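You operate a simulated robot arm through the tools that you are given. There is no shell and no other tool. Be economical: measure what you need, move in short steps, check, and stop when the job is done.

You run a simulated robot arm. Do the job below in one go: nothing can be reset, and whatever is moved stays where it is left.

Task
Change the worn gasket on the ferrule jig for the black gasket.
Fine: worn gasket into the rework bin, rub the smear off with the pad, put the pad back, clamp shut.

The check looks at the end state, three seconds after you hand in, the way a careful person would. Anything else that was tipped, shoved, dropped, spilled or broken makes it a failure.

Robot
A 7-joint arm with a two-finger parallel gripper, fixed in place. Base frame: the origin is at the foot of the arm, x ahead of it, y to its left, z up. Lengths are in cm, angles in degrees, forces in N, time in s.
With the tool pointing down near the work surface it reaches from about 24 to 62 cm from the base axis. Its first joint turns from -66.0 to 66.0 degrees. Payload 2.6 kg.
The TCP is the grasp point between the finger pads, 3 cm short of the fingertips. In the tool frame z runs along the fingers and y along their closing line. The gripper opens to 9.4 cm. The fingers are 2.8 cm wide and 1 cm thick; the gripper's body (5 by 9.6 cm) begins 5.5 cm behind the TCP.
Orientation is told as [roll, pitch, yaw] about the base's x, y, z axes, in that order, counted from this pose: with the fingers straight down and closing along the base's y, the tool's x points along the base's -x, its y along +y and its z along -z.

Tools
- The arm moves only by the tool arm_command. Its argument "deltas" is a list of rows, each a list of 7 numbers: the opening, from 0 (shut) to 1 (fully open), then the shift along the base's x, y, z in units of 400 mm (1.0 is 400 mm), then the turn, a rotation vector about the base's x, y, z in units of 90 degrees (1.0 is 90 degrees). In form: [[jaw, x, y, z, wx, wy, wz], ...]. A call has 1 to 12 rows; each row is the pose to reach, as a shift and turn from the pose commanded when the call began. A call with a number of a shift or a turn outside -1 to 1 is refused whole. A row lasts 0.2 s, in which the tool goes at most 5 cm and 8.6 degrees; a call with a longer step from one row to the next is refused whole, and so is a gripper value outside its range. A pose out of reach is approached as far as the arm can. The call stops where the force on the tool passes 40 N (or 10 N more than at its start, if that is more) or the arm is blocked; 0.2 s more then pass. The fingers move at their own pace (about 7.2 cm/s each) and stop on an object; they squeeze with about 40 N. The grip force told is the motor's: it shows also when the fingers shut on nothing. Time passes only in rows, and 0.2 s behind the last, so rows that repeat a pose let the fingers close. It gives the time, the measured TCP pose, the force on the tool (base axes), the opening and the grip force at its end, in the units of the frame above (readings bear some noise).
- Cameras (640 x 400 px; columns grow to the right, rows downward): "scene" is fixed at [3.94, 41.51, 57.11]; the picture's right is [-0.77, -0.64, 0.00], its down [-0.32, 0.38, -0.87] and it looks along [0.56, -0.67, -0.50] (base axes); focal length 319 px, centre (320, 200). "wrist" rides on the gripper at [7.6, 1.4, -10.2] in the tool frame; the picture's right is [-0.18, 0.98, 0.00], its down [-0.75, -0.14, -0.64] and it looks along [-0.63, -0.12, 0.77] (tool axes); focal length 243 px, centre (320, 200). There is no depth. A picture from a camera that has moved, and an enlarged one, comes with that camera's place and axes in the base frame and with its lens. The place of the scene camera against the robot may be out by one fixed shift of up to 1.8 cm in any direction.
- camera(camera): a new picture of that camera. No time passes.
- inspect(camera, box): a new picture of the part [left, top, right, bottom] of that camera's present view, enlarged. No time passes.
- hand_in(): hands the job in; it is judged then, once.

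Work in short steps. Places have to be worked out from the pictures, the camera data and where the tool is seen: move nearer, look again, correct. Check each grasp and each placing, and mend what went wrong. You have 120 turns and 84 pictures in all, those below and enlarged ones among them. Open the gripper and draw the arm clear of the work before you hand the job in, unless the task says otherwise; then end with one line.

The tools are called after "Request:" as name(argument=value, ...) on one line, values as JSON. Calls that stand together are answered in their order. arm_command: Moves the arm, as the interface text tells. Its arguments: {"type":"object","properties":{"deltas":{"type":"array","items":{"type":"array","items":{"type":"number"}}}},"required":["deltas"]} The other tools are called the same way: camera (camera) takes a picture; inspect (camera, box) takes an enlarged picture of a part of a camera's view; hand_in () hands the job in.

At the start:

```text
t: 0.0
eef_pos: [36.58, 15.3, 37.96]
orientation: [0.0, 0.0, 0.1]
force: [0.5, -0.5, 0.0]
gripper_width: 9.4
grasp_force: 0.1
```

scene: 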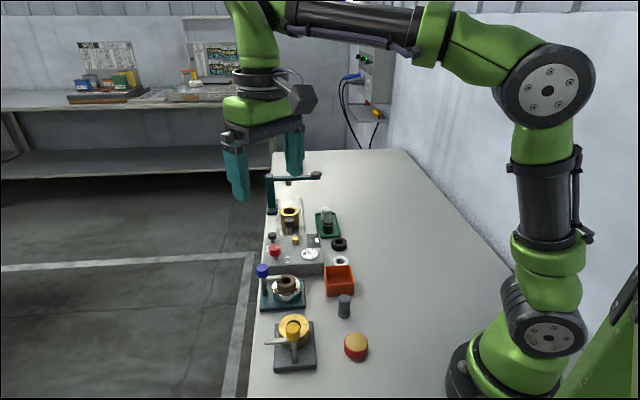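
wrist: 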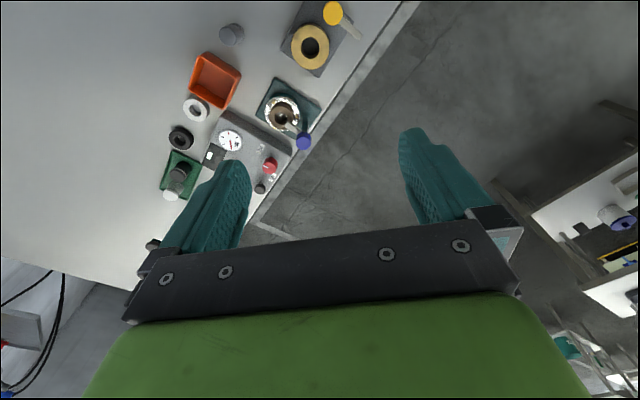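

I start by looking closer at the work area in the scene view and wrist view.

Request:
inspect(camera="scene", box=[230, 160, 390, 260])

Request:
inspect(camera="scene", box=[230, 250, 390, 380])

Request:
inspect(camera="wrist", box=[140, 0, 380, 220])

```text
4.00 times, centred on (310, 210) of scene
camera zoom: at [3.94, 41.51, 57.11], right [-0.77, -0.64, 0.0], down [-0.32, 0.38, -0.87], along [0.56, -0.67, -0.5], focal length 1275 px, centre (360, 160)
```

zoom: 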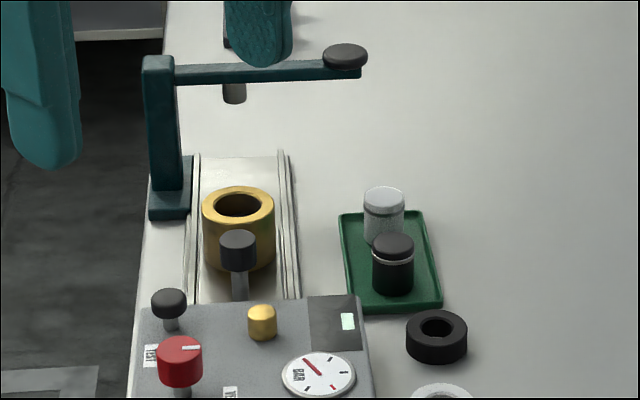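

```text
3.08 times, centred on (310, 315) of scene
camera zoom: at [3.94, 41.51, 57.11], right [-0.77, -0.64, 0.0], down [-0.32, 0.38, -0.87], along [0.56, -0.67, -0.5], focal length 981 px, centre (351, -154)
```

zoom: 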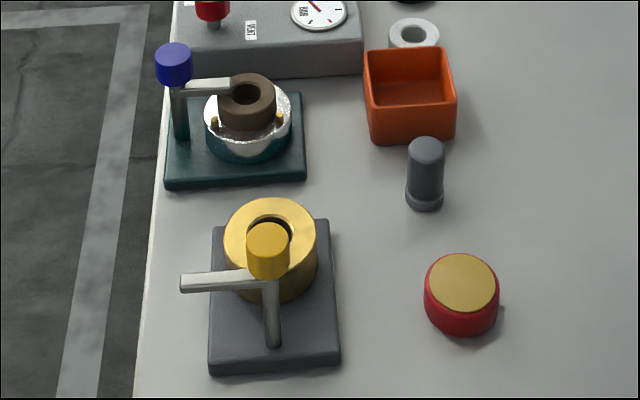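

```text
1.82 times, centred on (260, 110) of wrist
camera zoom: at [28.93, 16.76, 48.3], right [0.18, 0.98, 0.0], down [0.75, -0.14, 0.64], along [0.63, -0.12, -0.77], focal length 441 px, centre (429, 364)
```

zoom: 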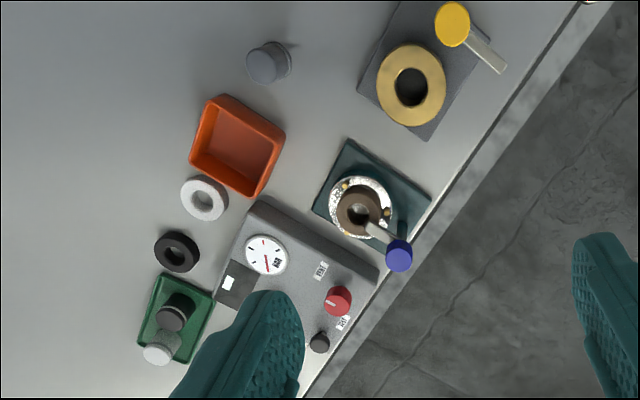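

The teal jig with the blue knob holds the brown worn gasket at about (43.7, 7). I lower the wrist camera towards it for a better view.

Request:
arm_command(deltas=[[1, -0.013, -0.032, -0.09, 0, 0, 0], [1, -0.026, -0.064, -0.18, 0, 0, 0], [1, -0.039, -0.096, -0.27, 0, 0, 0], [1, -0.052, -0.128, -0.36, 0, 0, 0], [1, -0.065, -0.158, -0.43, 0, 0, 0], [1, -0.065, -0.158, -0.43, 0, 0, 0]])

Request:
camera(camera="wrist")

```text
t: 1.4
eef_pos: [34.05, 9.19, 20.88]
orientation: [0.0, 0.1, -0.1]
force: [0.3, 0.0, 0.3]
gripper_width: 9.38
grasp_force: 0.0
```

```text
78 pictures are left
camera wrist: at [26.36, 10.57, 31.22], right [0.18, 0.98, 0.0], down [0.75, -0.14, 0.64], along [0.63, -0.12, -0.77], focal length 243 px, centre (320, 200)
```

wrist: 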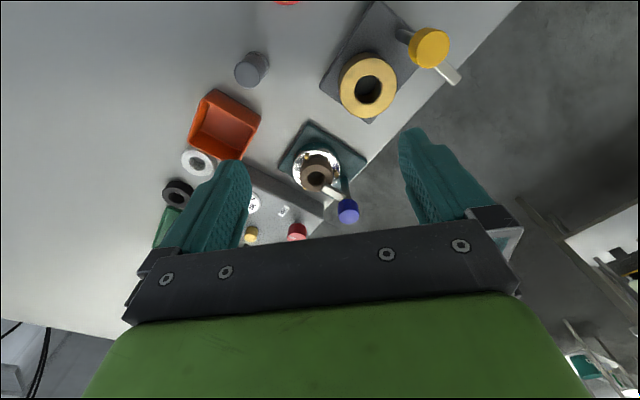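

Request:
inspect(camera="wrist", box=[265, 110, 375, 240])

Request:
inspect(camera="scene", box=[250, 255, 330, 315])

Request:
inspect(camera="scene", box=[300, 195, 380, 245])

```text
3.08 times, centred on (320, 175) of wrist
camera zoom: at [26.36, 10.57, 31.22], right [0.18, 0.98, 0.0], down [0.75, -0.14, 0.64], along [0.63, -0.12, -0.77], focal length 746 px, centre (320, 277)
```

zoom: 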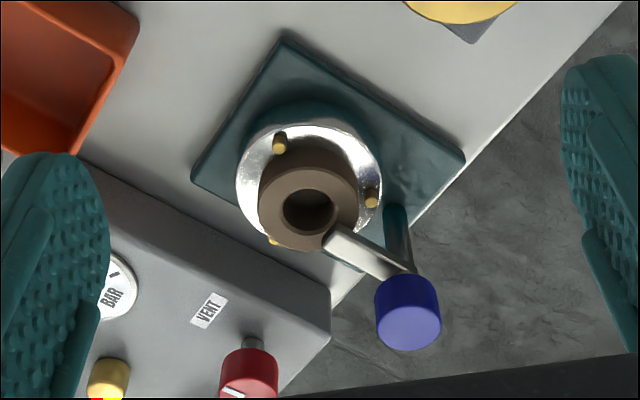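

```text
6.67 times, centred on (290, 285) of scene
camera zoom: at [3.94, 41.51, 57.11], right [-0.77, -0.64, 0.0], down [-0.32, 0.38, -0.87], along [0.56, -0.67, -0.5], focal length 2125 px, centre (520, -367)
```

zoom: 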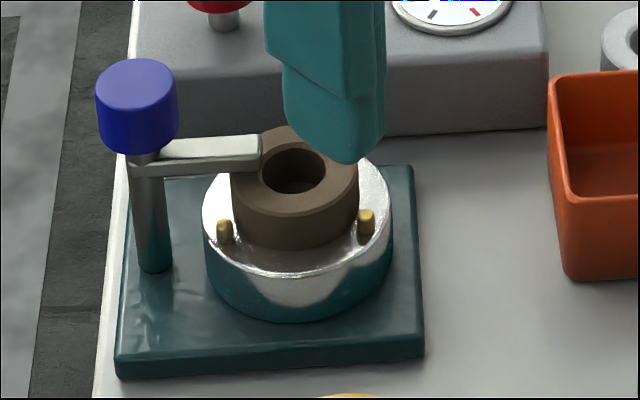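

```text
8.00 times, centred on (340, 220) of scene
camera zoom: at [3.94, 41.51, 57.11], right [-0.77, -0.64, 0.0], down [-0.32, 0.38, -0.87], along [0.56, -0.67, -0.5], focal length 2550 px, centre (160, 40)
```

zoom: 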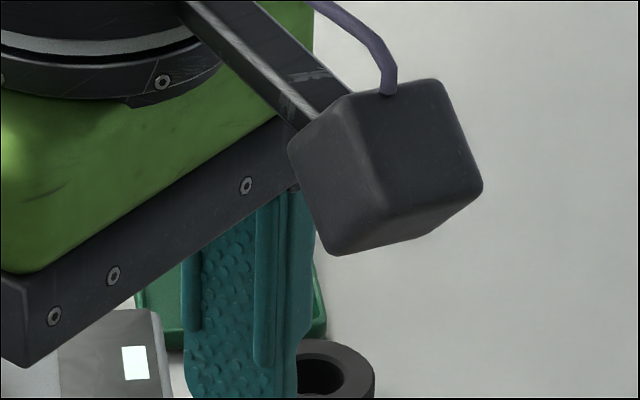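

I place the knob/post at about (47.2, 10.1), top z≈9.8, and the seat at about (43.6, 6.9). Next I look for the pad and check the other jig's open state.

Request:
inspect(camera="scene", box=[265, 285, 385, 375])

Request:
inspect(camera="wrist", box=[180, 0, 480, 190])

```text
4.44 times, centred on (325, 330) of scene
camera zoom: at [3.94, 41.51, 57.11], right [-0.77, -0.64, 0.0], down [-0.32, 0.38, -0.87], along [0.56, -0.67, -0.5], focal length 1417 px, centre (298, -378)
```

zoom: 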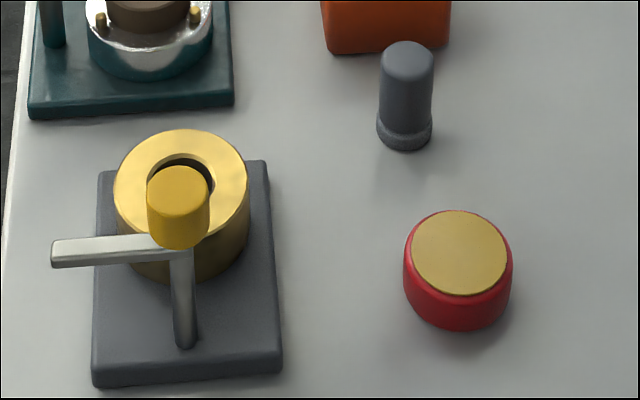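

```text
2.11 times, centred on (330, 95) of wrist
camera zoom: at [26.36, 10.57, 31.22], right [0.18, 0.98, 0.0], down [0.75, -0.14, 0.64], along [0.63, -0.12, -0.77], focal length 511 px, centre (299, 421)
```

zoom: 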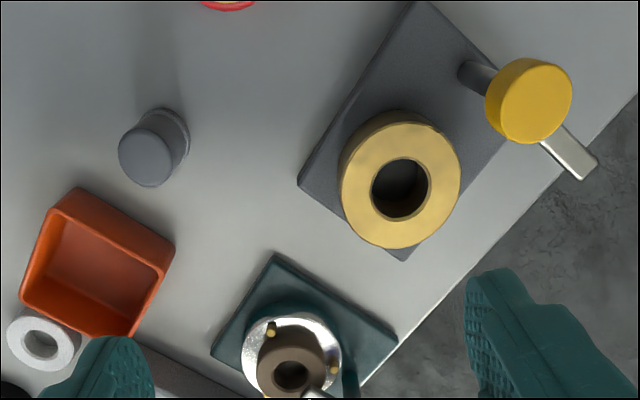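

The other jig's clamp is open, swung about 90° counter-clockwise. The pad may be the grey cylinder or something in the green tray, so I move the camera over to the tray.

Request:
arm_command(deltas=[[1, 0.025, -0.11, 0, 0, 0, 0], [1, 0.05, -0.22, 0, 0, 0, 0], [1, 0.075, -0.33, 0, 0, 0, 0], [1, 0.1, -0.44, 0, 0, 0, 0], [1, 0.125, -0.55, 0, 0, 0, 0], [1, 0.15, -0.65, 0, 0, 0, 0], [1, 0.15, -0.65, 0, 0, 0, 0]])

Request:
camera(camera="wrist")

```text
t: 3.0
eef_pos: [40.18, -16.96, 20.59]
orientation: [0.1, 0.0, -0.1]
force: [-0.4, 0.3, 0.2]
gripper_width: 9.37
grasp_force: 0.0
```

```text
72 pictures are left
camera wrist: at [32.56, -15.55, 30.87], right [0.18, 0.98, 0.0], down [0.75, -0.14, 0.64], along [0.63, -0.12, -0.77], focal length 243 px, centre (320, 200)
```

wrist: 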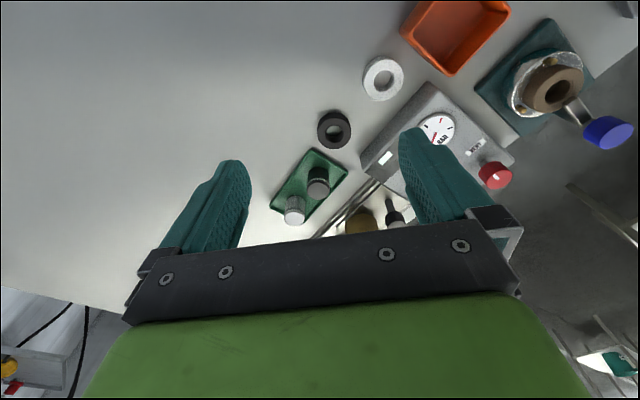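

Request:
inspect(camera="wrist", box=[250, 40, 410, 240])

Request:
inspect(camera="wrist", box=[260, 140, 360, 230])

Request:
inspect(camera="scene", box=[250, 262, 314, 312])

```text
2.00 times, centred on (330, 140) of wrist
camera zoom: at [32.56, -15.55, 30.87], right [0.18, 0.98, 0.0], down [0.75, -0.14, 0.64], along [0.63, -0.12, -0.77], focal length 485 px, centre (300, 320)
```

zoom: 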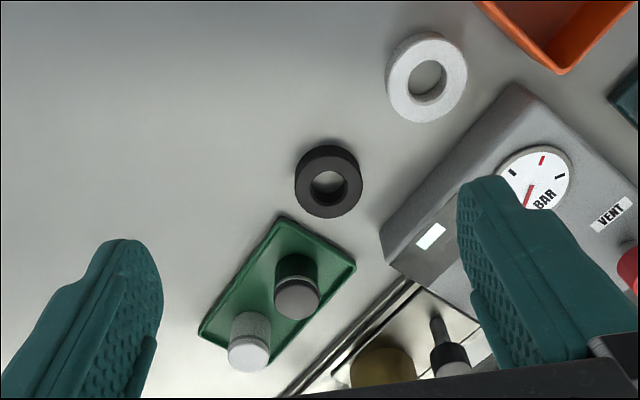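

```text
4.44 times, centred on (310, 185) of wrist
camera zoom: at [32.56, -15.55, 30.87], right [0.18, 0.98, 0.0], down [0.75, -0.14, 0.64], along [0.63, -0.12, -0.77], focal length 1078 px, centre (364, 267)
```

zoom: 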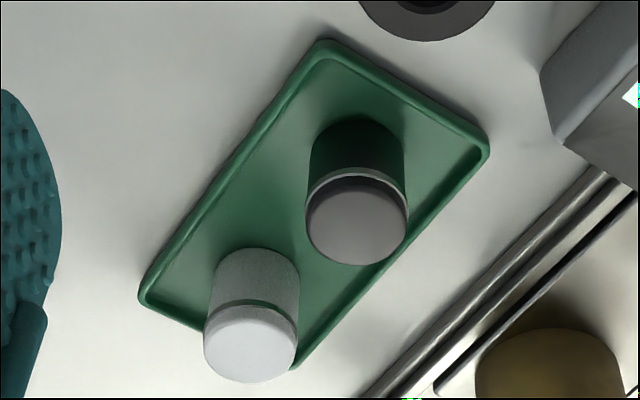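

```text
8.00 times, centred on (282, 287) of scene
camera zoom: at [3.94, 41.51, 57.11], right [-0.77, -0.64, 0.0], down [-0.32, 0.38, -0.87], along [0.56, -0.67, -0.5], focal length 2550 px, centre (624, -496)
```

zoom: 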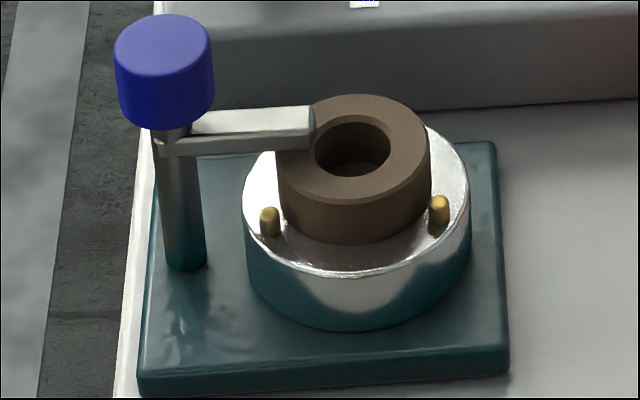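

The tray items look like two capped vials. I zoom in on the free-standing grey cylinder, and on the tray again from the scene camera.

Request:
inspect(camera="scene", box=[328, 286, 360, 326])

Request:
inspect(camera="scene", box=[250, 220, 350, 290])

```text
10.00 times, centred on (344, 306) of scene
camera zoom: at [3.94, 41.51, 57.11], right [-0.77, -0.64, 0.0], down [-0.32, 0.38, -0.87], along [0.56, -0.67, -0.5], focal length 3188 px, centre (80, -860)
```

zoom: 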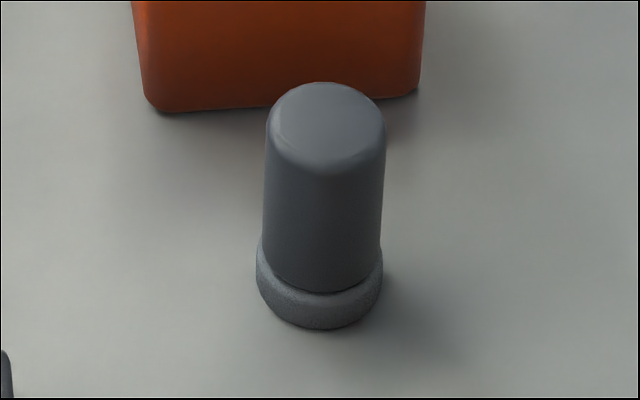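

```text
5.71 times, centred on (300, 255) of scene
camera zoom: at [3.94, 41.51, 57.11], right [-0.77, -0.64, 0.0], down [-0.32, 0.38, -0.87], along [0.56, -0.67, -0.5], focal length 1821 px, centre (434, -114)
```

zoom: 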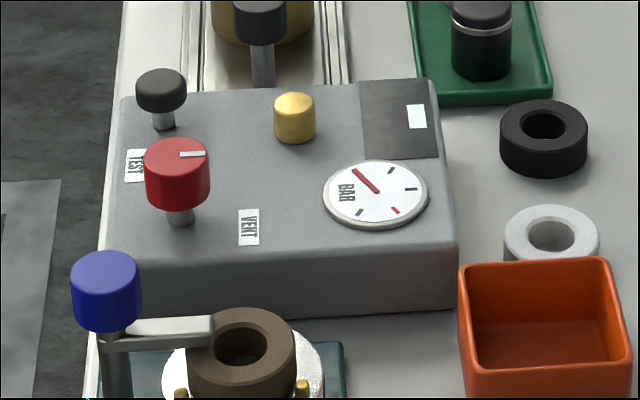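

The grey cylinder with the felt foot is the pad, at about (31, 2.4). Next I move above the clamp knob and check alignment before gripping it.

Request:
arm_command(deltas=[[0.5, 0.025, 0.0966, -0.016, 0, 0, 0], [0.5, 0.05, 0.193, -0.033, 0, 0, 0], [0.5, 0.075, 0.29, -0.05, 0, 0, 0], [0.5, 0.1, 0.386, -0.066, 0, 0, 0], [0.5, 0.125, 0.483, -0.082, 0, 0, 0], [0.5, 0.15, 0.58, -0.099, 0, 0, 0], [0.5, 0.175, 0.6765, -0.115, 0, 0, 0], [0.5, 0.175, 0.6765, -0.115, 0, 0, 0]])

Request:
camera(camera="wrist")

Request:
camera(camera="scene")

```text
t: 4.8
eef_pos: [47.05, 10.15, 15.96]
orientation: [0.0, 0.0, 0.0]
force: [0.2, 0.2, 0.5]
gripper_width: 4.69
grasp_force: 0.0
```

```text
66 pictures are left
camera wrist: at [39.32, 11.54, 26.23], right [0.18, 0.98, 0.0], down [0.75, -0.14, 0.64], along [0.63, -0.12, -0.77], focal length 243 px, centre (320, 200)
```

wrist: 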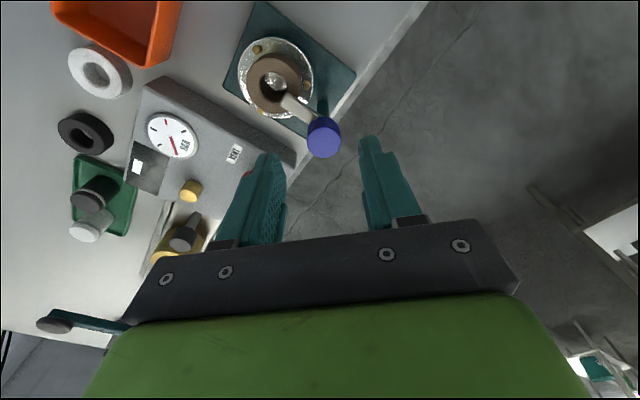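

```text
65 pictures are left
```

scene: 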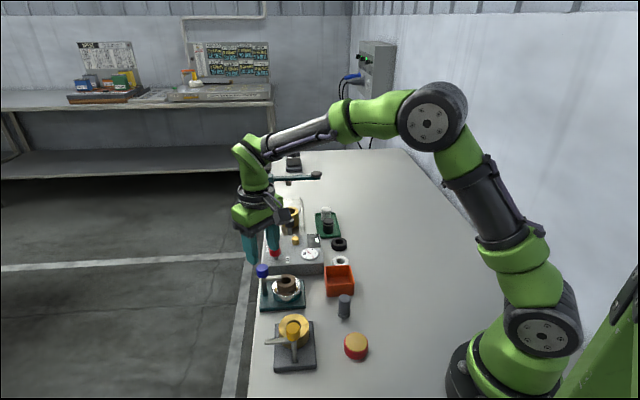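

The knob comes out at (47.15, 10.25) with its top at z≈9.6. I lower with the fingers around it, tips staying above the lever, then close.

Request:
arm_command(deltas=[[0.5, 0.0025, 0.0025, -0.04, 0, 0, 0], [0.5, 0.0025, 0.0025, -0.08, 0, 0, 0], [0.5, 0.0025, 0.0025, -0.12, 0, 0, 0], [0.5, 0.0025, 0.0025, -0.12, 0, 0, 0]])

Request:
camera(camera="wrist")

Request:
inspect(camera="scene", box=[230, 230, 310, 310])

```text
t: 5.8
eef_pos: [47.05, 10.08, 11.23]
orientation: [0.0, 0.1, 0.0]
force: [0.5, 0.0, -0.2]
gripper_width: 4.7
grasp_force: 0.0
```

```text
64 pictures are left
camera wrist: at [39.37, 11.54, 21.46], right [0.18, 0.98, 0.0], down [0.75, -0.14, 0.64], along [0.63, -0.12, -0.77], focal length 243 px, centre (320, 200)
```

wrist: 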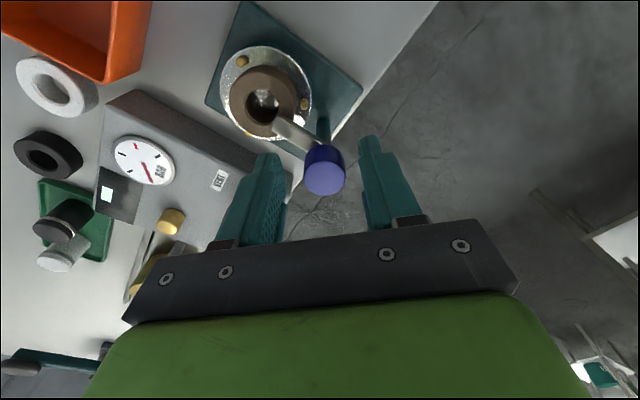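

```text
5.00 times, centred on (270, 270) of scene
camera zoom: at [3.94, 41.51, 57.11], right [-0.77, -0.64, 0.0], down [-0.32, 0.38, -0.87], along [0.56, -0.67, -0.5], focal length 1594 px, centre (570, -150)
```

zoom: 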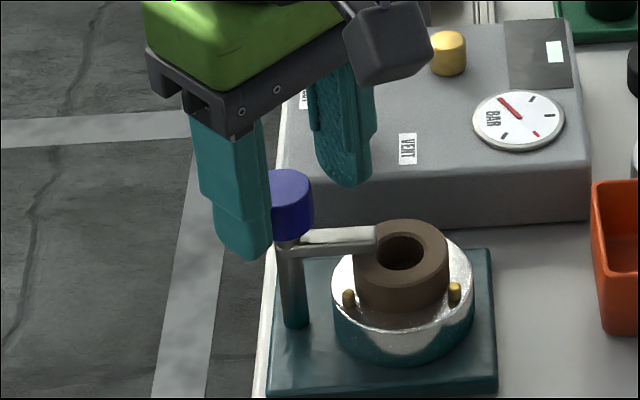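

The knob is slightly off-centre, so I shift +0.2 in x and y, then close on it.

Request:
arm_command(deltas=[[0.5, 0.006, 0.0045, 0, 0, 0, 0], [0.4, 0.006, 0.0045, 0, 0, 0, 0], [0.3, 0.006, 0.0045, 0, 0, 0, 0], [0.2, 0.006, 0.0045, 0, 0, 0, 0], [0.2, 0.006, 0.0045, 0, 0, 0, 0]])

Request:
camera(camera="wrist")

```text
t: 7.0
eef_pos: [47.31, 10.27, 11.2]
orientation: [-0.1, -0.1, -0.1]
force: [0.3, -4.7, 0.1]
gripper_width: 2.49
grasp_force: 44.9
```

```text
62 pictures are left
camera wrist: at [39.64, 11.7, 21.52], right [0.19, 0.98, 0.0], down [0.75, -0.14, 0.64], along [0.63, -0.12, -0.77], focal length 243 px, centre (320, 200)
```

wrist: 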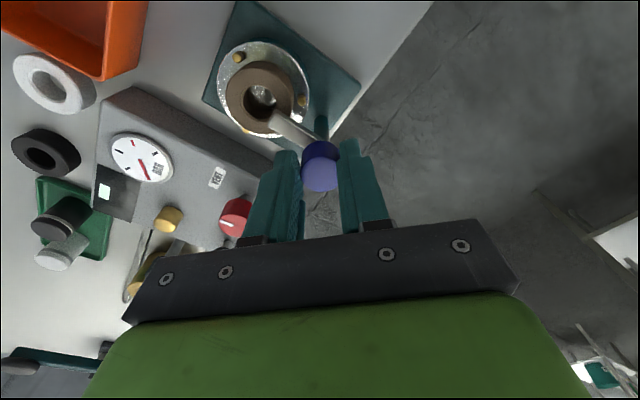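

The knob is gripped (2.49 cm wide). I turn it counter-clockwise a little and check that the lever follows.

Request:
arm_command(deltas=[[0.2, 0, 0, 0, 0, 0, 0.08], [0.2, 0, 0, 0, 0, 0, 0.16], [0.2, 0, 0, 0, 0, 0, 0.24], [0.2, 0, 0, 0, 0, 0, 0.3]])

Request:
inspect(camera="scene", box=[230, 230, 310, 310])

```text
t: 8.0
eef_pos: [47.35, 10.04, 11.41]
orientation: [-0.4, 0.1, 26.9]
force: [3.4, -17.3, -10.4]
gripper_width: 2.54
grasp_force: 44.7
```

```text
5.00 times, centred on (270, 270) of scene
camera zoom: at [3.95, 41.51, 57.11], right [-0.77, -0.64, 0.0], down [-0.32, 0.38, -0.87], along [0.56, -0.67, -0.5], focal length 1594 px, centre (570, -150)
```

zoom: 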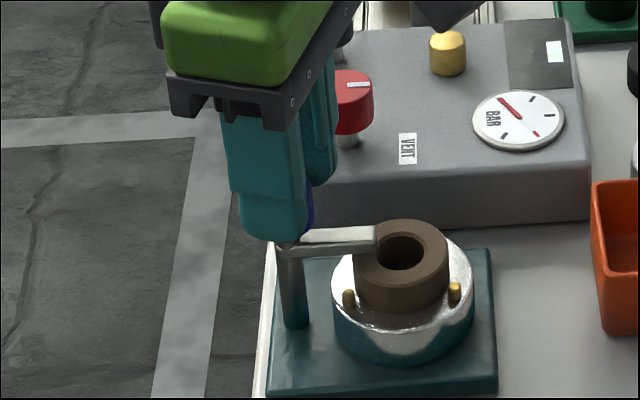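

The lever has not moved, yet there is side and downward force on the tool. I look closer before doing anything more.

Request:
inspect(camera="wrist", box=[200, 40, 420, 250])

Request:
inspect(camera="scene", box=[255, 260, 311, 316])

```text
1.90 times, centred on (310, 145) of wrist
camera zoom: at [39.91, 7.91, 21.57], right [-0.28, 0.96, 0.0], down [0.73, 0.22, 0.64], along [0.62, 0.18, -0.77], focal length 462 px, centre (339, 305)
```

zoom: 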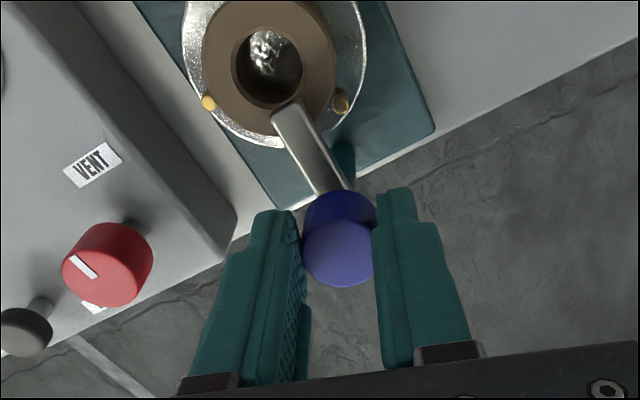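

```text
7.14 times, centred on (283, 288) of scene
camera zoom: at [3.95, 41.51, 57.11], right [-0.77, -0.64, 0.0], down [-0.32, 0.38, -0.87], along [0.56, -0.67, -0.5], focal length 2277 px, centre (584, -429)
```

zoom: 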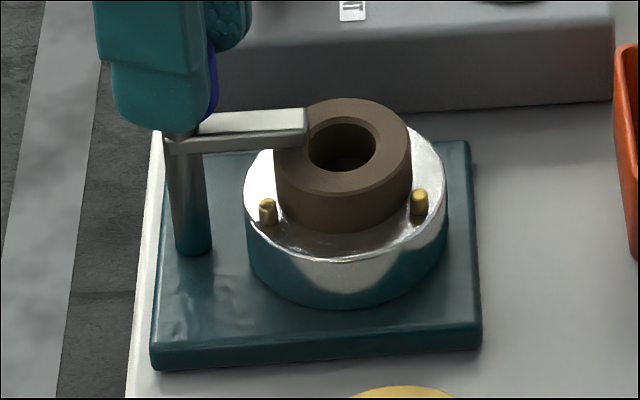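

The lever stayed put and the fingers slipped round the knob. With the sideways pull relieved, I try the opposite direction.

Request:
arm_command(deltas=[[0.2, 0, -0.006, 0, 0, 0, -0.08], [0.2, 0, -0.006, 0, 0, 0, -0.16], [0.2, 0, -0.006, 0, 0, 0, -0.24], [0.2, 0, -0.006, 0, 0, 0, -0.32], [0.2, 0, -0.006, 0, 0, 0, -0.4], [0.2, 0, -0.006, 0, 0, 0, -0.48], [0.2, 0, -0.006, 0, 0, 0, -0.56], [0.2, 0, -0.006, 0, 0, 0, -0.6]])

Request:
inspect(camera="scene", box=[240, 240, 320, 310])

```text
t: 9.7
eef_pos: [47.33, 10.38, 11.38]
orientation: [0.2, 0.1, -24.6]
force: [2.1, 0.2, -2.4]
gripper_width: 2.49
grasp_force: 45.2
stopped in row 8: the force on the tool passed its limit (the readings are from after the stop); the commanded pose is now the measured one
```

```text
5.71 times, centred on (280, 275) of scene
camera zoom: at [3.94, 41.51, 57.11], right [-0.77, -0.64, 0.0], down [-0.32, 0.38, -0.87], along [0.56, -0.67, -0.5], focal length 1821 px, centre (549, -229)
```

zoom: 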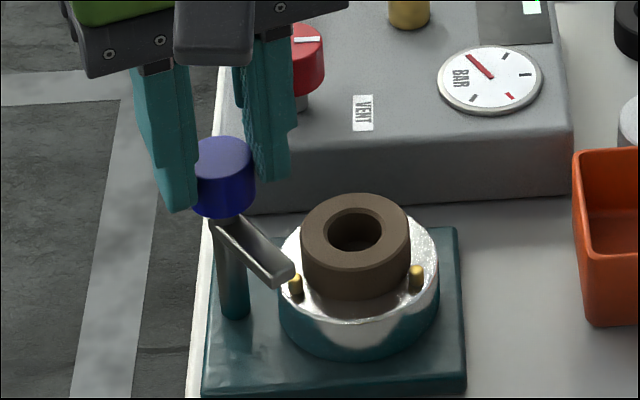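

Turning clockwise works: the lever is swinging open. I continue clockwise from here.

Request:
arm_command(deltas=[[0.2, 0, 0, 0, 0, 0, -0.08], [0.2, 0, 0, 0, 0, 0, -0.16], [0.2, 0, 0, 0, 0, 0, -0.24], [0.2, 0, 0, 0, 0, 0, -0.32], [0.2, 0, 0, 0, 0, 0, -0.4], [0.2, 0, 0, 0, 0, 0, -0.48], [0.2, 0, 0, 0, 0, 0, -0.5]])

Request:
inspect(camera="scene", box=[240, 240, 320, 310])

```text
t: 11.2
eef_pos: [47.51, 10.76, 11.37]
orientation: [0.6, 0.2, -66.9]
force: [2.2, 1.5, -3.5]
gripper_width: 2.52
grasp_force: 44.8
stopped in row 7: the force on the tool passed its limit (the readings are from after the stop); the commanded pose is now the measured one
```

```text
5.71 times, centred on (280, 275) of scene
camera zoom: at [3.94, 41.51, 57.11], right [-0.77, -0.64, 0.0], down [-0.32, 0.38, -0.87], along [0.56, -0.67, -0.5], focal length 1821 px, centre (549, -229)
```

zoom: 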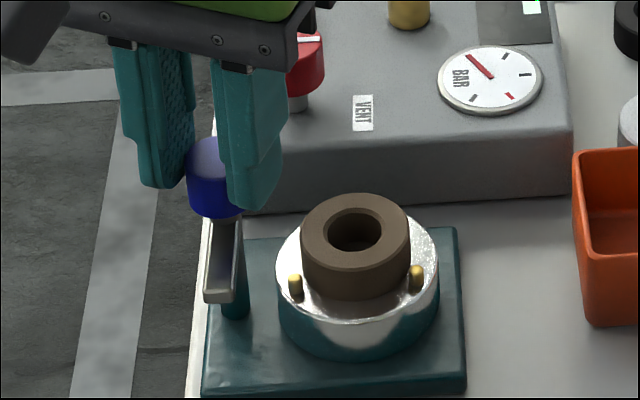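

The lever is now about 90° open and the base has not shifted. I release, rise, and turn back to yaw +15 on the way to above the gasket.

Request:
arm_command(deltas=[[0.45, 0, 0, 0, 0, 0, 0], [0.45, 0, 0, 0, 0, 0, 0], [0.45, 0, 0, 0, 0, 0, 0], [0.45, 0, 0, 0.05, 0, 0, 0], [0.45, 0, 0, 0.12, 0, 0, 0], [0.45, 0, 0, 0.2, 0, 0, 0.08], [0.45, -0.02, 0, 0.2, 0, 0, 0.17], [0.45, -0.04, -0.03, 0.2, 0, 0, 0.26], [0.45, -0.06, -0.06, 0.2, 0, 0, 0.35], [0.45, -0.08, -0.09, 0.2, 0, 0, 0.44], [0.45, -0.0878, -0.1, 0.2, 0, 0, 0.53], [0.45, -0.0878, -0.1, 0.2, 0, 0, 0.62]])

Request:
inspect(camera="scene", box=[240, 240, 320, 310])

```text
t: 13.8
eef_pos: [44.02, 6.82, 19.41]
orientation: [0.6, 0.1, -11.0]
force: [-0.8, 0.2, 0.3]
gripper_width: 4.25
grasp_force: 0.2
```

```text
5.71 times, centred on (280, 275) of scene
camera zoom: at [3.94, 41.51, 57.11], right [-0.77, -0.64, 0.0], down [-0.32, 0.38, -0.87], along [0.56, -0.67, -0.5], focal length 1821 px, centre (549, -229)
```

zoom: 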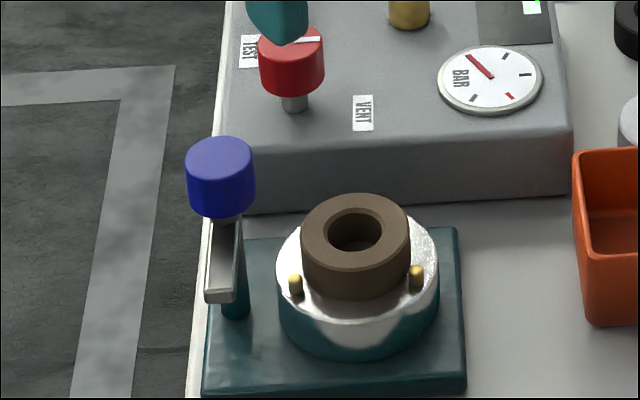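

The clamp is open and nothing else has shifted. I finish the yaw to +15 and look at the gasket from above.

Request:
arm_command(deltas=[[0.65, 0, 0, 0, 0, 0, 0.09], [0.65, 0, 0, -0.02, -0.0033, 0, 0.18], [0.65, 0, 0, -0.06, -0.0067, 0, 0.27], [0.65, 0, 0, -0.1, -0.0067, 0, 0.289], [0.65, 0, 0, -0.1, -0.0067, 0, 0.289]])

Request:
inspect(camera="wrist", box=[220, 20, 420, 240])

```text
t: 15.0
eef_pos: [44.01, 6.75, 15.46]
orientation: [0.0, 0.1, 14.8]
force: [0.2, 0.7, -0.7]
gripper_width: 6.1
grasp_force: 0.0
```

```text
1.82 times, centred on (320, 130) of wrist
camera zoom: at [36.34, 6.18, 25.76], right [-0.07, 1.0, 0.0], down [0.77, 0.06, 0.64], along [0.64, 0.05, -0.77], focal length 441 px, centre (320, 327)
```

zoom: 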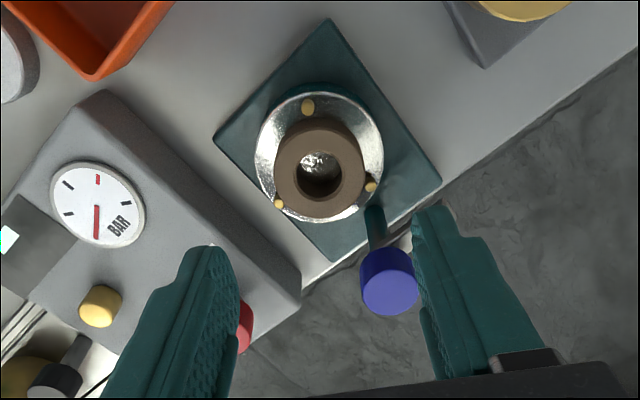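

The gasket is centred at about (44.0, 6.7), roughly 4.2 wide with its top at z≈5. The fingers clear the pins at this yaw, so I lower to TCP z≈7 with the tips just above the pin tops.

Request:
arm_command(deltas=[[0.65, 0, 0, -0.08, 0, 0, 0], [0.65, 0, 0, -0.14, 0, 0, 0], [0.65, 0, 0, -0.18, 0, 0, 0], [0.65, 0, 0, -0.208, 0, 0, 0], [0.65, 0, 0, -0.208, 0, 0, 0]])

Request:
inspect(camera="wrist", box=[220, 80, 420, 240])

Request:
inspect(camera="scene", box=[250, 250, 320, 310])

```text
t: 16.2
eef_pos: [43.97, 6.75, 7.27]
orientation: [-0.1, 0.2, 14.6]
force: [0.5, -0.4, -1.2]
gripper_width: 6.11
grasp_force: 0.0
```

```text
2.50 times, centred on (320, 160) of wrist
camera zoom: at [36.3, 6.19, 17.32], right [-0.07, 1.0, 0.0], down [0.77, 0.05, 0.64], along [0.64, 0.04, -0.77], focal length 606 px, centre (320, 300)
```

zoom: 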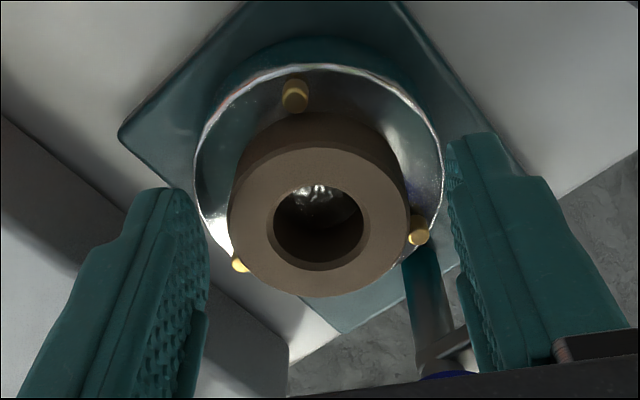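

```text
6.67 times, centred on (285, 280) of scene
camera zoom: at [3.94, 41.51, 57.11], right [-0.77, -0.64, 0.0], down [-0.32, 0.38, -0.87], along [0.56, -0.67, -0.5], focal length 2125 px, centre (553, -333)
```

zoom: 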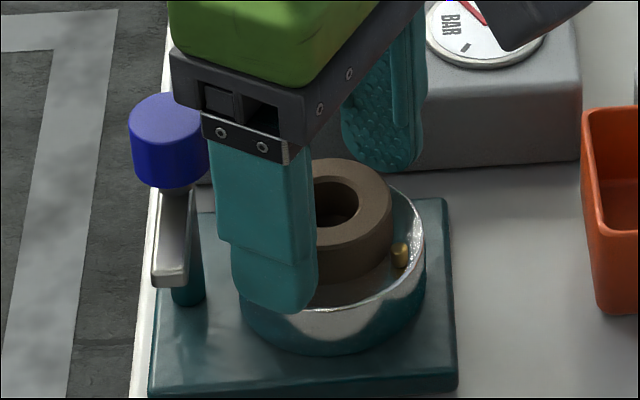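

Everything is lined up. I drop 0.2 more and close on the gasket.

Request:
arm_command(deltas=[[0.65, 0, -0.001, -0.006, 0, 0, 0], [0.5, 0, -0.001, -0.006, 0, 0, 0], [0.4, 0, -0.001, -0.006, 0, 0, 0], [0.3, 0, -0.001, -0.006, 0, 0, 0], [0.3, 0, -0.001, -0.006, 0, 0, 0]])

Request:
inspect(camera="wrist", box=[220, 80, 420, 240])

```text
t: 17.4
eef_pos: [44.04, 6.71, 6.81]
orientation: [0.1, 0.1, 14.7]
force: [-0.4, -1.6, 1.2]
gripper_width: 5.27
grasp_force: 45.5
```

```text
2.50 times, centred on (320, 160) of wrist
camera zoom: at [36.34, 6.14, 17.1], right [-0.07, 1.0, 0.0], down [0.77, 0.05, 0.64], along [0.64, 0.04, -0.77], focal length 606 px, centre (320, 300)
```

zoom: 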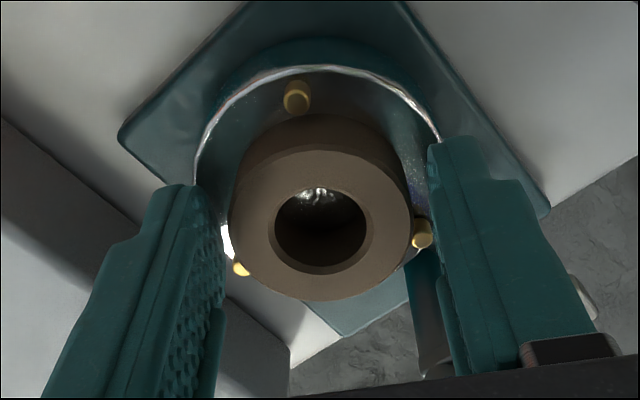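

It stopped at 5.27 cm with the fingertips on the pins, so they are taller than I thought. I open, rise 0.5 and close again.

Request:
arm_command(deltas=[[0.65, 0, 0, 0, 0, 0, 0], [0.65, 0, 0, 0, 0, 0, 0], [0.65, 0, 0, 0.014, 0, 0, 0], [0.5, 0, 0, 0.014, 0, 0, 0], [0.4, 0, 0, 0.014, 0, 0, 0], [0.3, 0, 0, 0.014, 0, 0, 0], [0.3, 0, 0, 0.014, 0, 0, 0]])

Request:
inspect(camera="wrist", box=[220, 80, 420, 240])

```text
t: 19.0
eef_pos: [43.99, 6.79, 7.45]
orientation: [0.0, 0.1, 14.7]
force: [-0.6, 0.0, 1.7]
gripper_width: 4.14
grasp_force: 40.0
```

```text
2.50 times, centred on (320, 160) of wrist
camera zoom: at [36.31, 6.2, 17.63], right [-0.07, 1.0, 0.0], down [0.77, 0.06, 0.64], along [0.64, 0.05, -0.77], focal length 606 px, centre (320, 300)
```

zoom: 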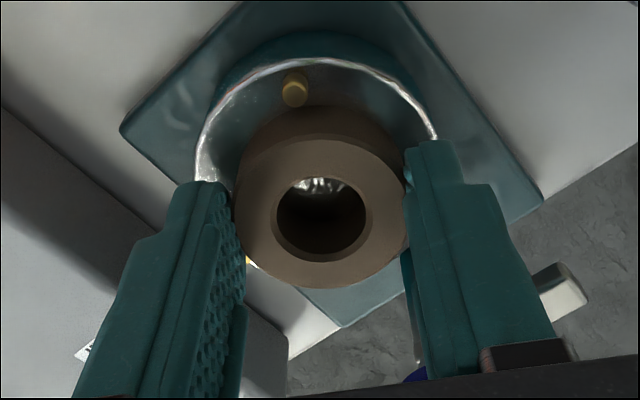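

The gasket is gripped at 4.14 cm. I lift it straight up and check.

Request:
arm_command(deltas=[[0.3, 0, 0, 0.02, 0, 0, 0], [0.3, 0, 0, 0.06, 0, 0, 0], [0.3, 0, 0, 0.14, 0, 0, 0], [0.3, 0, 0, 0.24, 0, 0, 0], [0.3, 0, 0, 0.24, 0, 0, 0]])

Request:
camera(camera="wrist")

Request:
inspect(camera="scene", box=[240, 220, 370, 310])

```text
t: 20.2
eef_pos: [44.03, 6.54, 17.06]
orientation: [0.0, 0.2, 14.7]
force: [-0.2, -0.2, 1.2]
gripper_width: 2.83
grasp_force: 0.1
```

```text
50 pictures are left
camera wrist: at [36.32, 6.05, 27.34], right [-0.07, 1.0, 0.0], down [0.77, 0.06, 0.64], along [0.64, 0.05, -0.77], focal length 243 px, centre (320, 200)
```

wrist: 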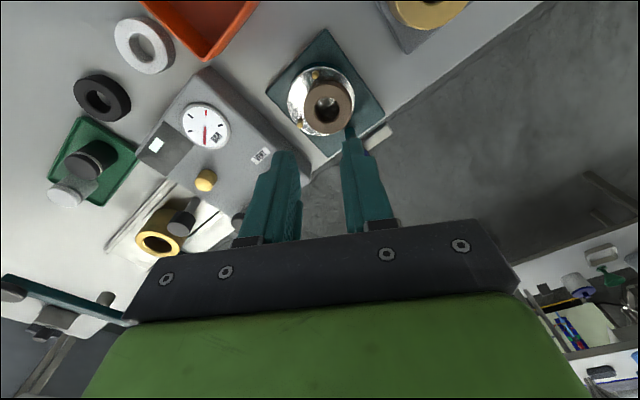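

```text
4.44 times, centred on (305, 265) of scene
camera zoom: at [3.94, 41.51, 57.11], right [-0.77, -0.64, 0.0], down [-0.32, 0.38, -0.87], along [0.56, -0.67, -0.5], focal length 1417 px, centre (387, -89)
```

zoom: 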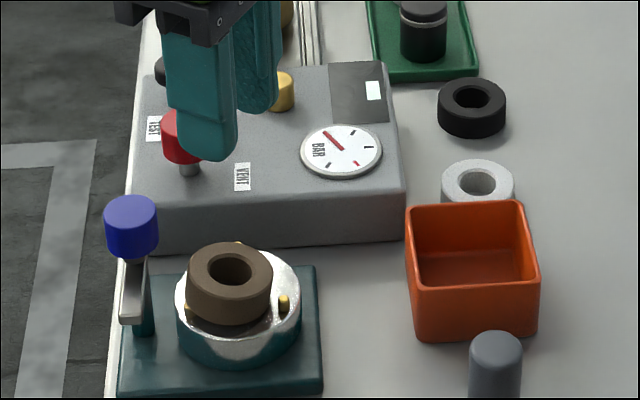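

The gasket slipped out and fell back, shifted and apparently resting on a pin. I look closely at it.

Request:
inspect(camera="wrist", box=[260, 20, 400, 160])

Request:
inspect(camera="scene", box=[262, 262, 318, 312])

```text
2.86 times, centred on (330, 90) of wrist
camera zoom: at [36.32, 6.05, 27.34], right [-0.07, 1.0, 0.0], down [0.77, 0.06, 0.64], along [0.64, 0.05, -0.77], focal length 693 px, centre (291, 514)
```

zoom: 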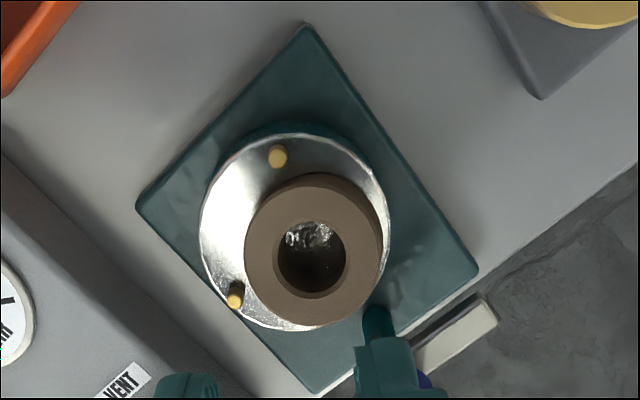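

```text
8.00 times, centred on (290, 287) of scene
camera zoom: at [3.94, 41.51, 57.11], right [-0.77, -0.64, 0.0], down [-0.32, 0.38, -0.87], along [0.56, -0.67, -0.5], focal length 2550 px, centre (560, -496)
```

zoom: 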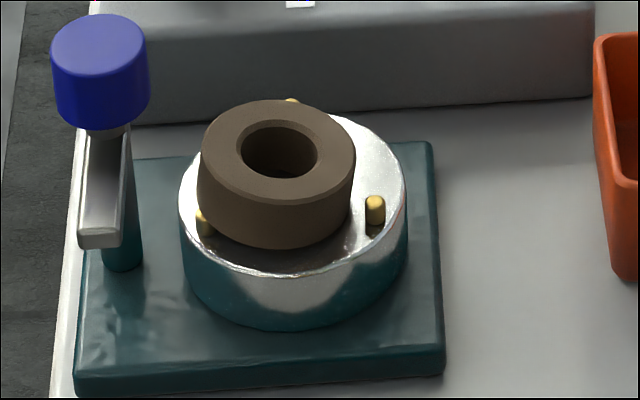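

The gasket leans on the pin at 75°. Gripping across it at yaw 75 lets the fingers miss all the pins and go deeper, so I turn there first at height.

Request:
arm_command(deltas=[[0.75, 0, 0.01, 0, 0, 0, 0.085], [0.75, 0, 0.0228, 0, 0, 0, 0.17], [0.75, 0, 0.0228, 0, 0, 0, 0.255], [0.75, 0, 0.0228, 0, 0, 0, 0.34], [0.75, 0, 0.0228, 0, 0, 0, 0.425], [0.75, 0, 0.0228, 0, 0, 0, 0.51], [0.75, 0, 0.0228, 0, 0, 0, 0.595], [0.75, -0.0045, 0.0228, -0.04, 0, 0, 0.67], [0.75, -0.0045, 0.0228, -0.08, 0, 0, 0.67], [0.75, -0.0045, 0.0228, -0.08, 0, 0, 0.67]])

Request:
camera(camera="wrist")

```text
t: 22.4
eef_pos: [43.77, 7.72, 13.94]
orientation: [0.0, 0.0, 75.1]
force: [-0.3, -0.4, 0.8]
gripper_width: 7.04
grasp_force: 0.0
```

```text
46 pictures are left
camera wrist: at [40.45, 0.66, 24.11], right [-0.9, 0.43, 0.0], down [0.33, 0.69, 0.64], along [0.28, 0.58, -0.77], focal length 243 px, centre (320, 200)
```

wrist: 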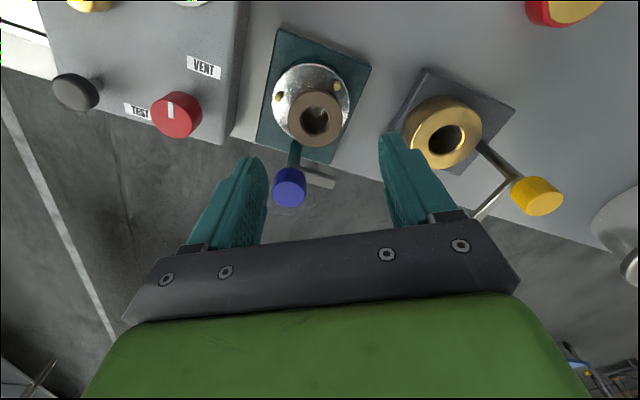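

The gasket's top centre is at about (43.95, 7.35, 5.1). I lower to TCP z≈6.7 with a small correction.

Request:
arm_command(deltas=[[0.75, 0.0045, -0.008, -0.06, 0, 0, 0], [0.75, 0.0045, -0.008, -0.12, 0, 0, 0], [0.75, 0.0045, -0.008, -0.16, 0, 0, 0], [0.75, 0.0045, -0.008, -0.181, 0, 0, 0], [0.75, 0.0045, -0.008, -0.181, 0, 0, 0]])

Request:
camera(camera="wrist")

```text
t: 23.6
eef_pos: [44.03, 7.29, 6.65]
orientation: [0.0, 0.2, 75.1]
force: [-0.1, -0.7, 0.0]
gripper_width: 7.03
grasp_force: 0.1
```

```text
45 pictures are left
camera wrist: at [40.66, 0.44, 16.82], right [-0.9, 0.43, 0.0], down [0.33, 0.69, 0.64], along [0.28, 0.58, -0.77], focal length 243 px, centre (320, 200)
```

wrist: 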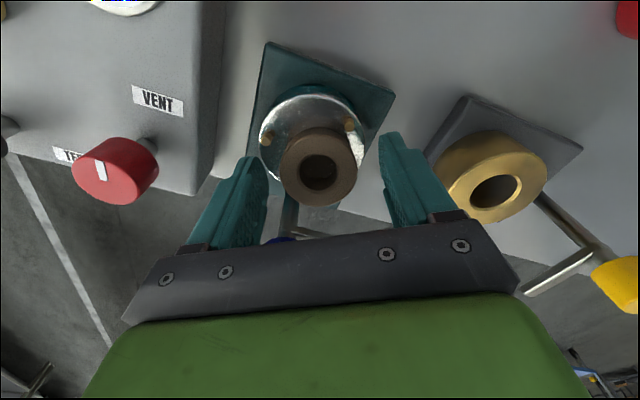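

The gasket sits between the fingers and clear of the pins, so I close.

Request:
arm_command(deltas=[[0.6, 0, 0.003, 0, 0, 0, 0], [0.5, 0, 0.003, 0, 0, 0, 0], [0.4, 0, 0.003, 0, 0, 0, 0], [0.3, 0, 0.003, 0, 0, 0, 0], [0.3, 0, 0.003, 0, 0, 0, 0]])

Request:
inspect(camera="wrist", box=[220, 80, 420, 240])

```text
t: 24.8
eef_pos: [43.97, 7.64, 6.46]
orientation: [0.0, 0.0, 75.0]
force: [0.1, 0.1, 0.0]
gripper_width: 4.12
grasp_force: 39.7
```

```text
2.50 times, centred on (320, 160) of wrist
camera zoom: at [40.68, 0.56, 16.83], right [-0.9, 0.43, 0.0], down [0.33, 0.69, 0.64], along [0.28, 0.58, -0.77], focal length 606 px, centre (320, 300)
```

zoom: 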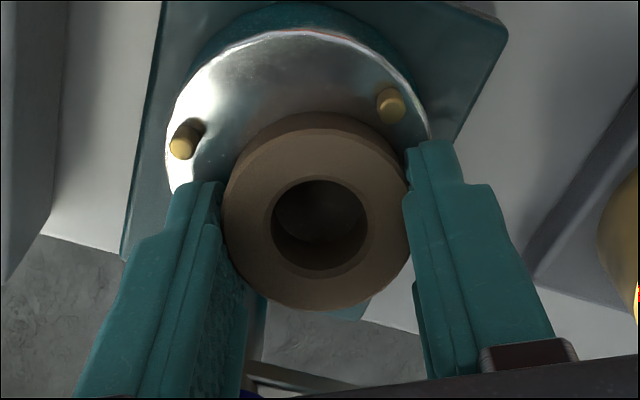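

Gripped at 4.12 cm and deeper this time. I lift gently.

Request:
arm_command(deltas=[[0.3, 0, 0, 0.02, 0, 0, 0], [0.3, 0, 0, 0.05, 0, 0, 0], [0.3, 0, 0, 0.1, 0, 0, 0], [0.3, 0, 0, 0.16, 0, 0, 0], [0.3, 0, 0, 0.22, 0, 0, 0], [0.3, 0, 0, 0.22, 0, 0, 0]])

Request:
camera(camera="wrist")

Request:
inspect(camera="scene", box=[240, 230, 370, 320])

```text
t: 26.2
eef_pos: [43.92, 7.48, 15.43]
orientation: [0.0, 0.2, 75.0]
force: [-0.2, 0.4, -0.7]
gripper_width: 4.17
grasp_force: 40.0
```

```text
43 pictures are left
camera wrist: at [40.62, 0.45, 25.65], right [-0.9, 0.43, 0.0], down [0.33, 0.69, 0.64], along [0.28, 0.58, -0.77], focal length 243 px, centre (320, 200)
```

wrist: 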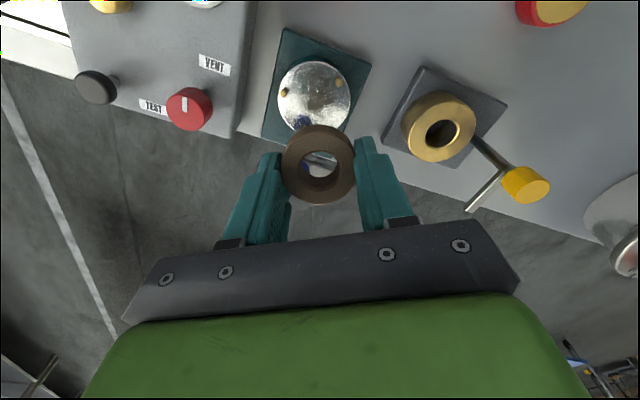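

```text
4.44 times, centred on (305, 275) of scene
camera zoom: at [3.94, 41.51, 57.11], right [-0.77, -0.64, 0.0], down [-0.32, 0.38, -0.87], along [0.56, -0.67, -0.5], focal length 1417 px, centre (387, -133)
```

zoom: 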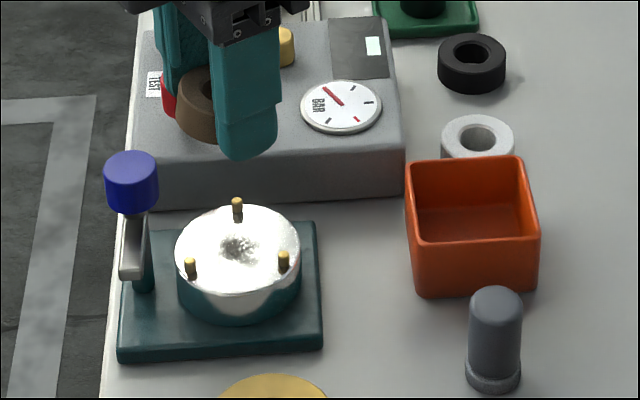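

The worn gasket is held and the smear shows on the bare seat. I carry the gasket over the orange bin and turn to line up with its walls.

Request:
arm_command(deltas=[[0.3, -0.04, -0.05, 0, 0, 0, -0.08], [0.3, -0.08, -0.1, 0, 0, 0, -0.16], [0.3, -0.12, -0.15, 0, 0, 0, -0.24], [0.3, -0.16, -0.2, 0, 0, 0, -0.32], [0.3, -0.203, -0.25, -0.03, 0, 0, -0.389], [0.3, -0.203, -0.25, -0.06, 0, 0, -0.389], [0.3, -0.203, -0.25, -0.06, 0, 0, -0.389]])

Request:
camera(camera="wrist")

Request:
inspect(camera="scene", box=[280, 210, 380, 310])

```text
t: 27.8
eef_pos: [35.93, -2.68, 13.0]
orientation: [0.1, 0.1, 39.9]
force: [0.3, 0.0, -1.1]
gripper_width: 4.18
grasp_force: 40.0
```

```text
41 pictures are left
camera wrist: at [29.22, -6.45, 23.28], right [-0.49, 0.87, 0.0], down [0.67, 0.38, 0.64], along [0.56, 0.31, -0.77], focal length 243 px, centre (320, 200)
```

wrist: 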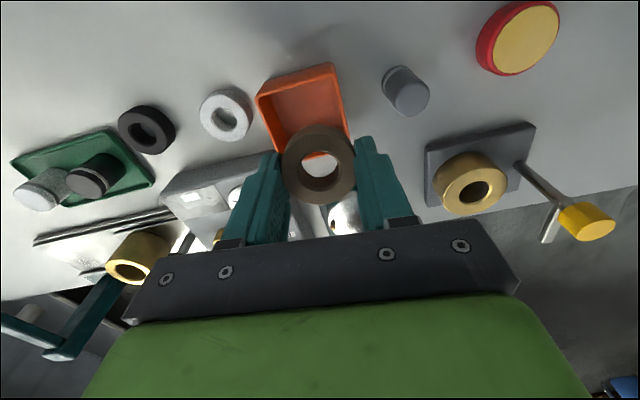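

```text
4.00 times, centred on (330, 260) of scene
camera zoom: at [3.94, 41.51, 57.11], right [-0.77, -0.64, 0.0], down [-0.32, 0.38, -0.87], along [0.56, -0.67, -0.5], focal length 1275 px, centre (280, -40)
```

zoom: 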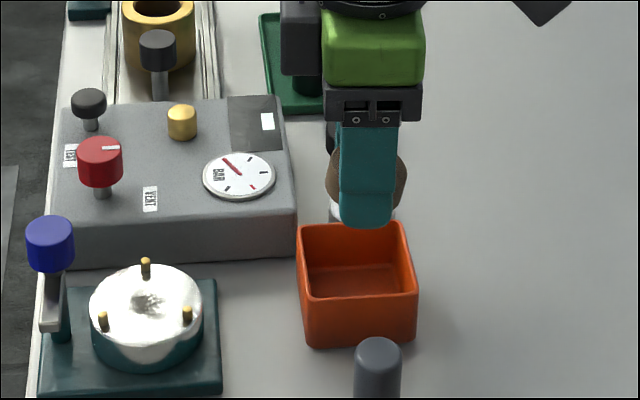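

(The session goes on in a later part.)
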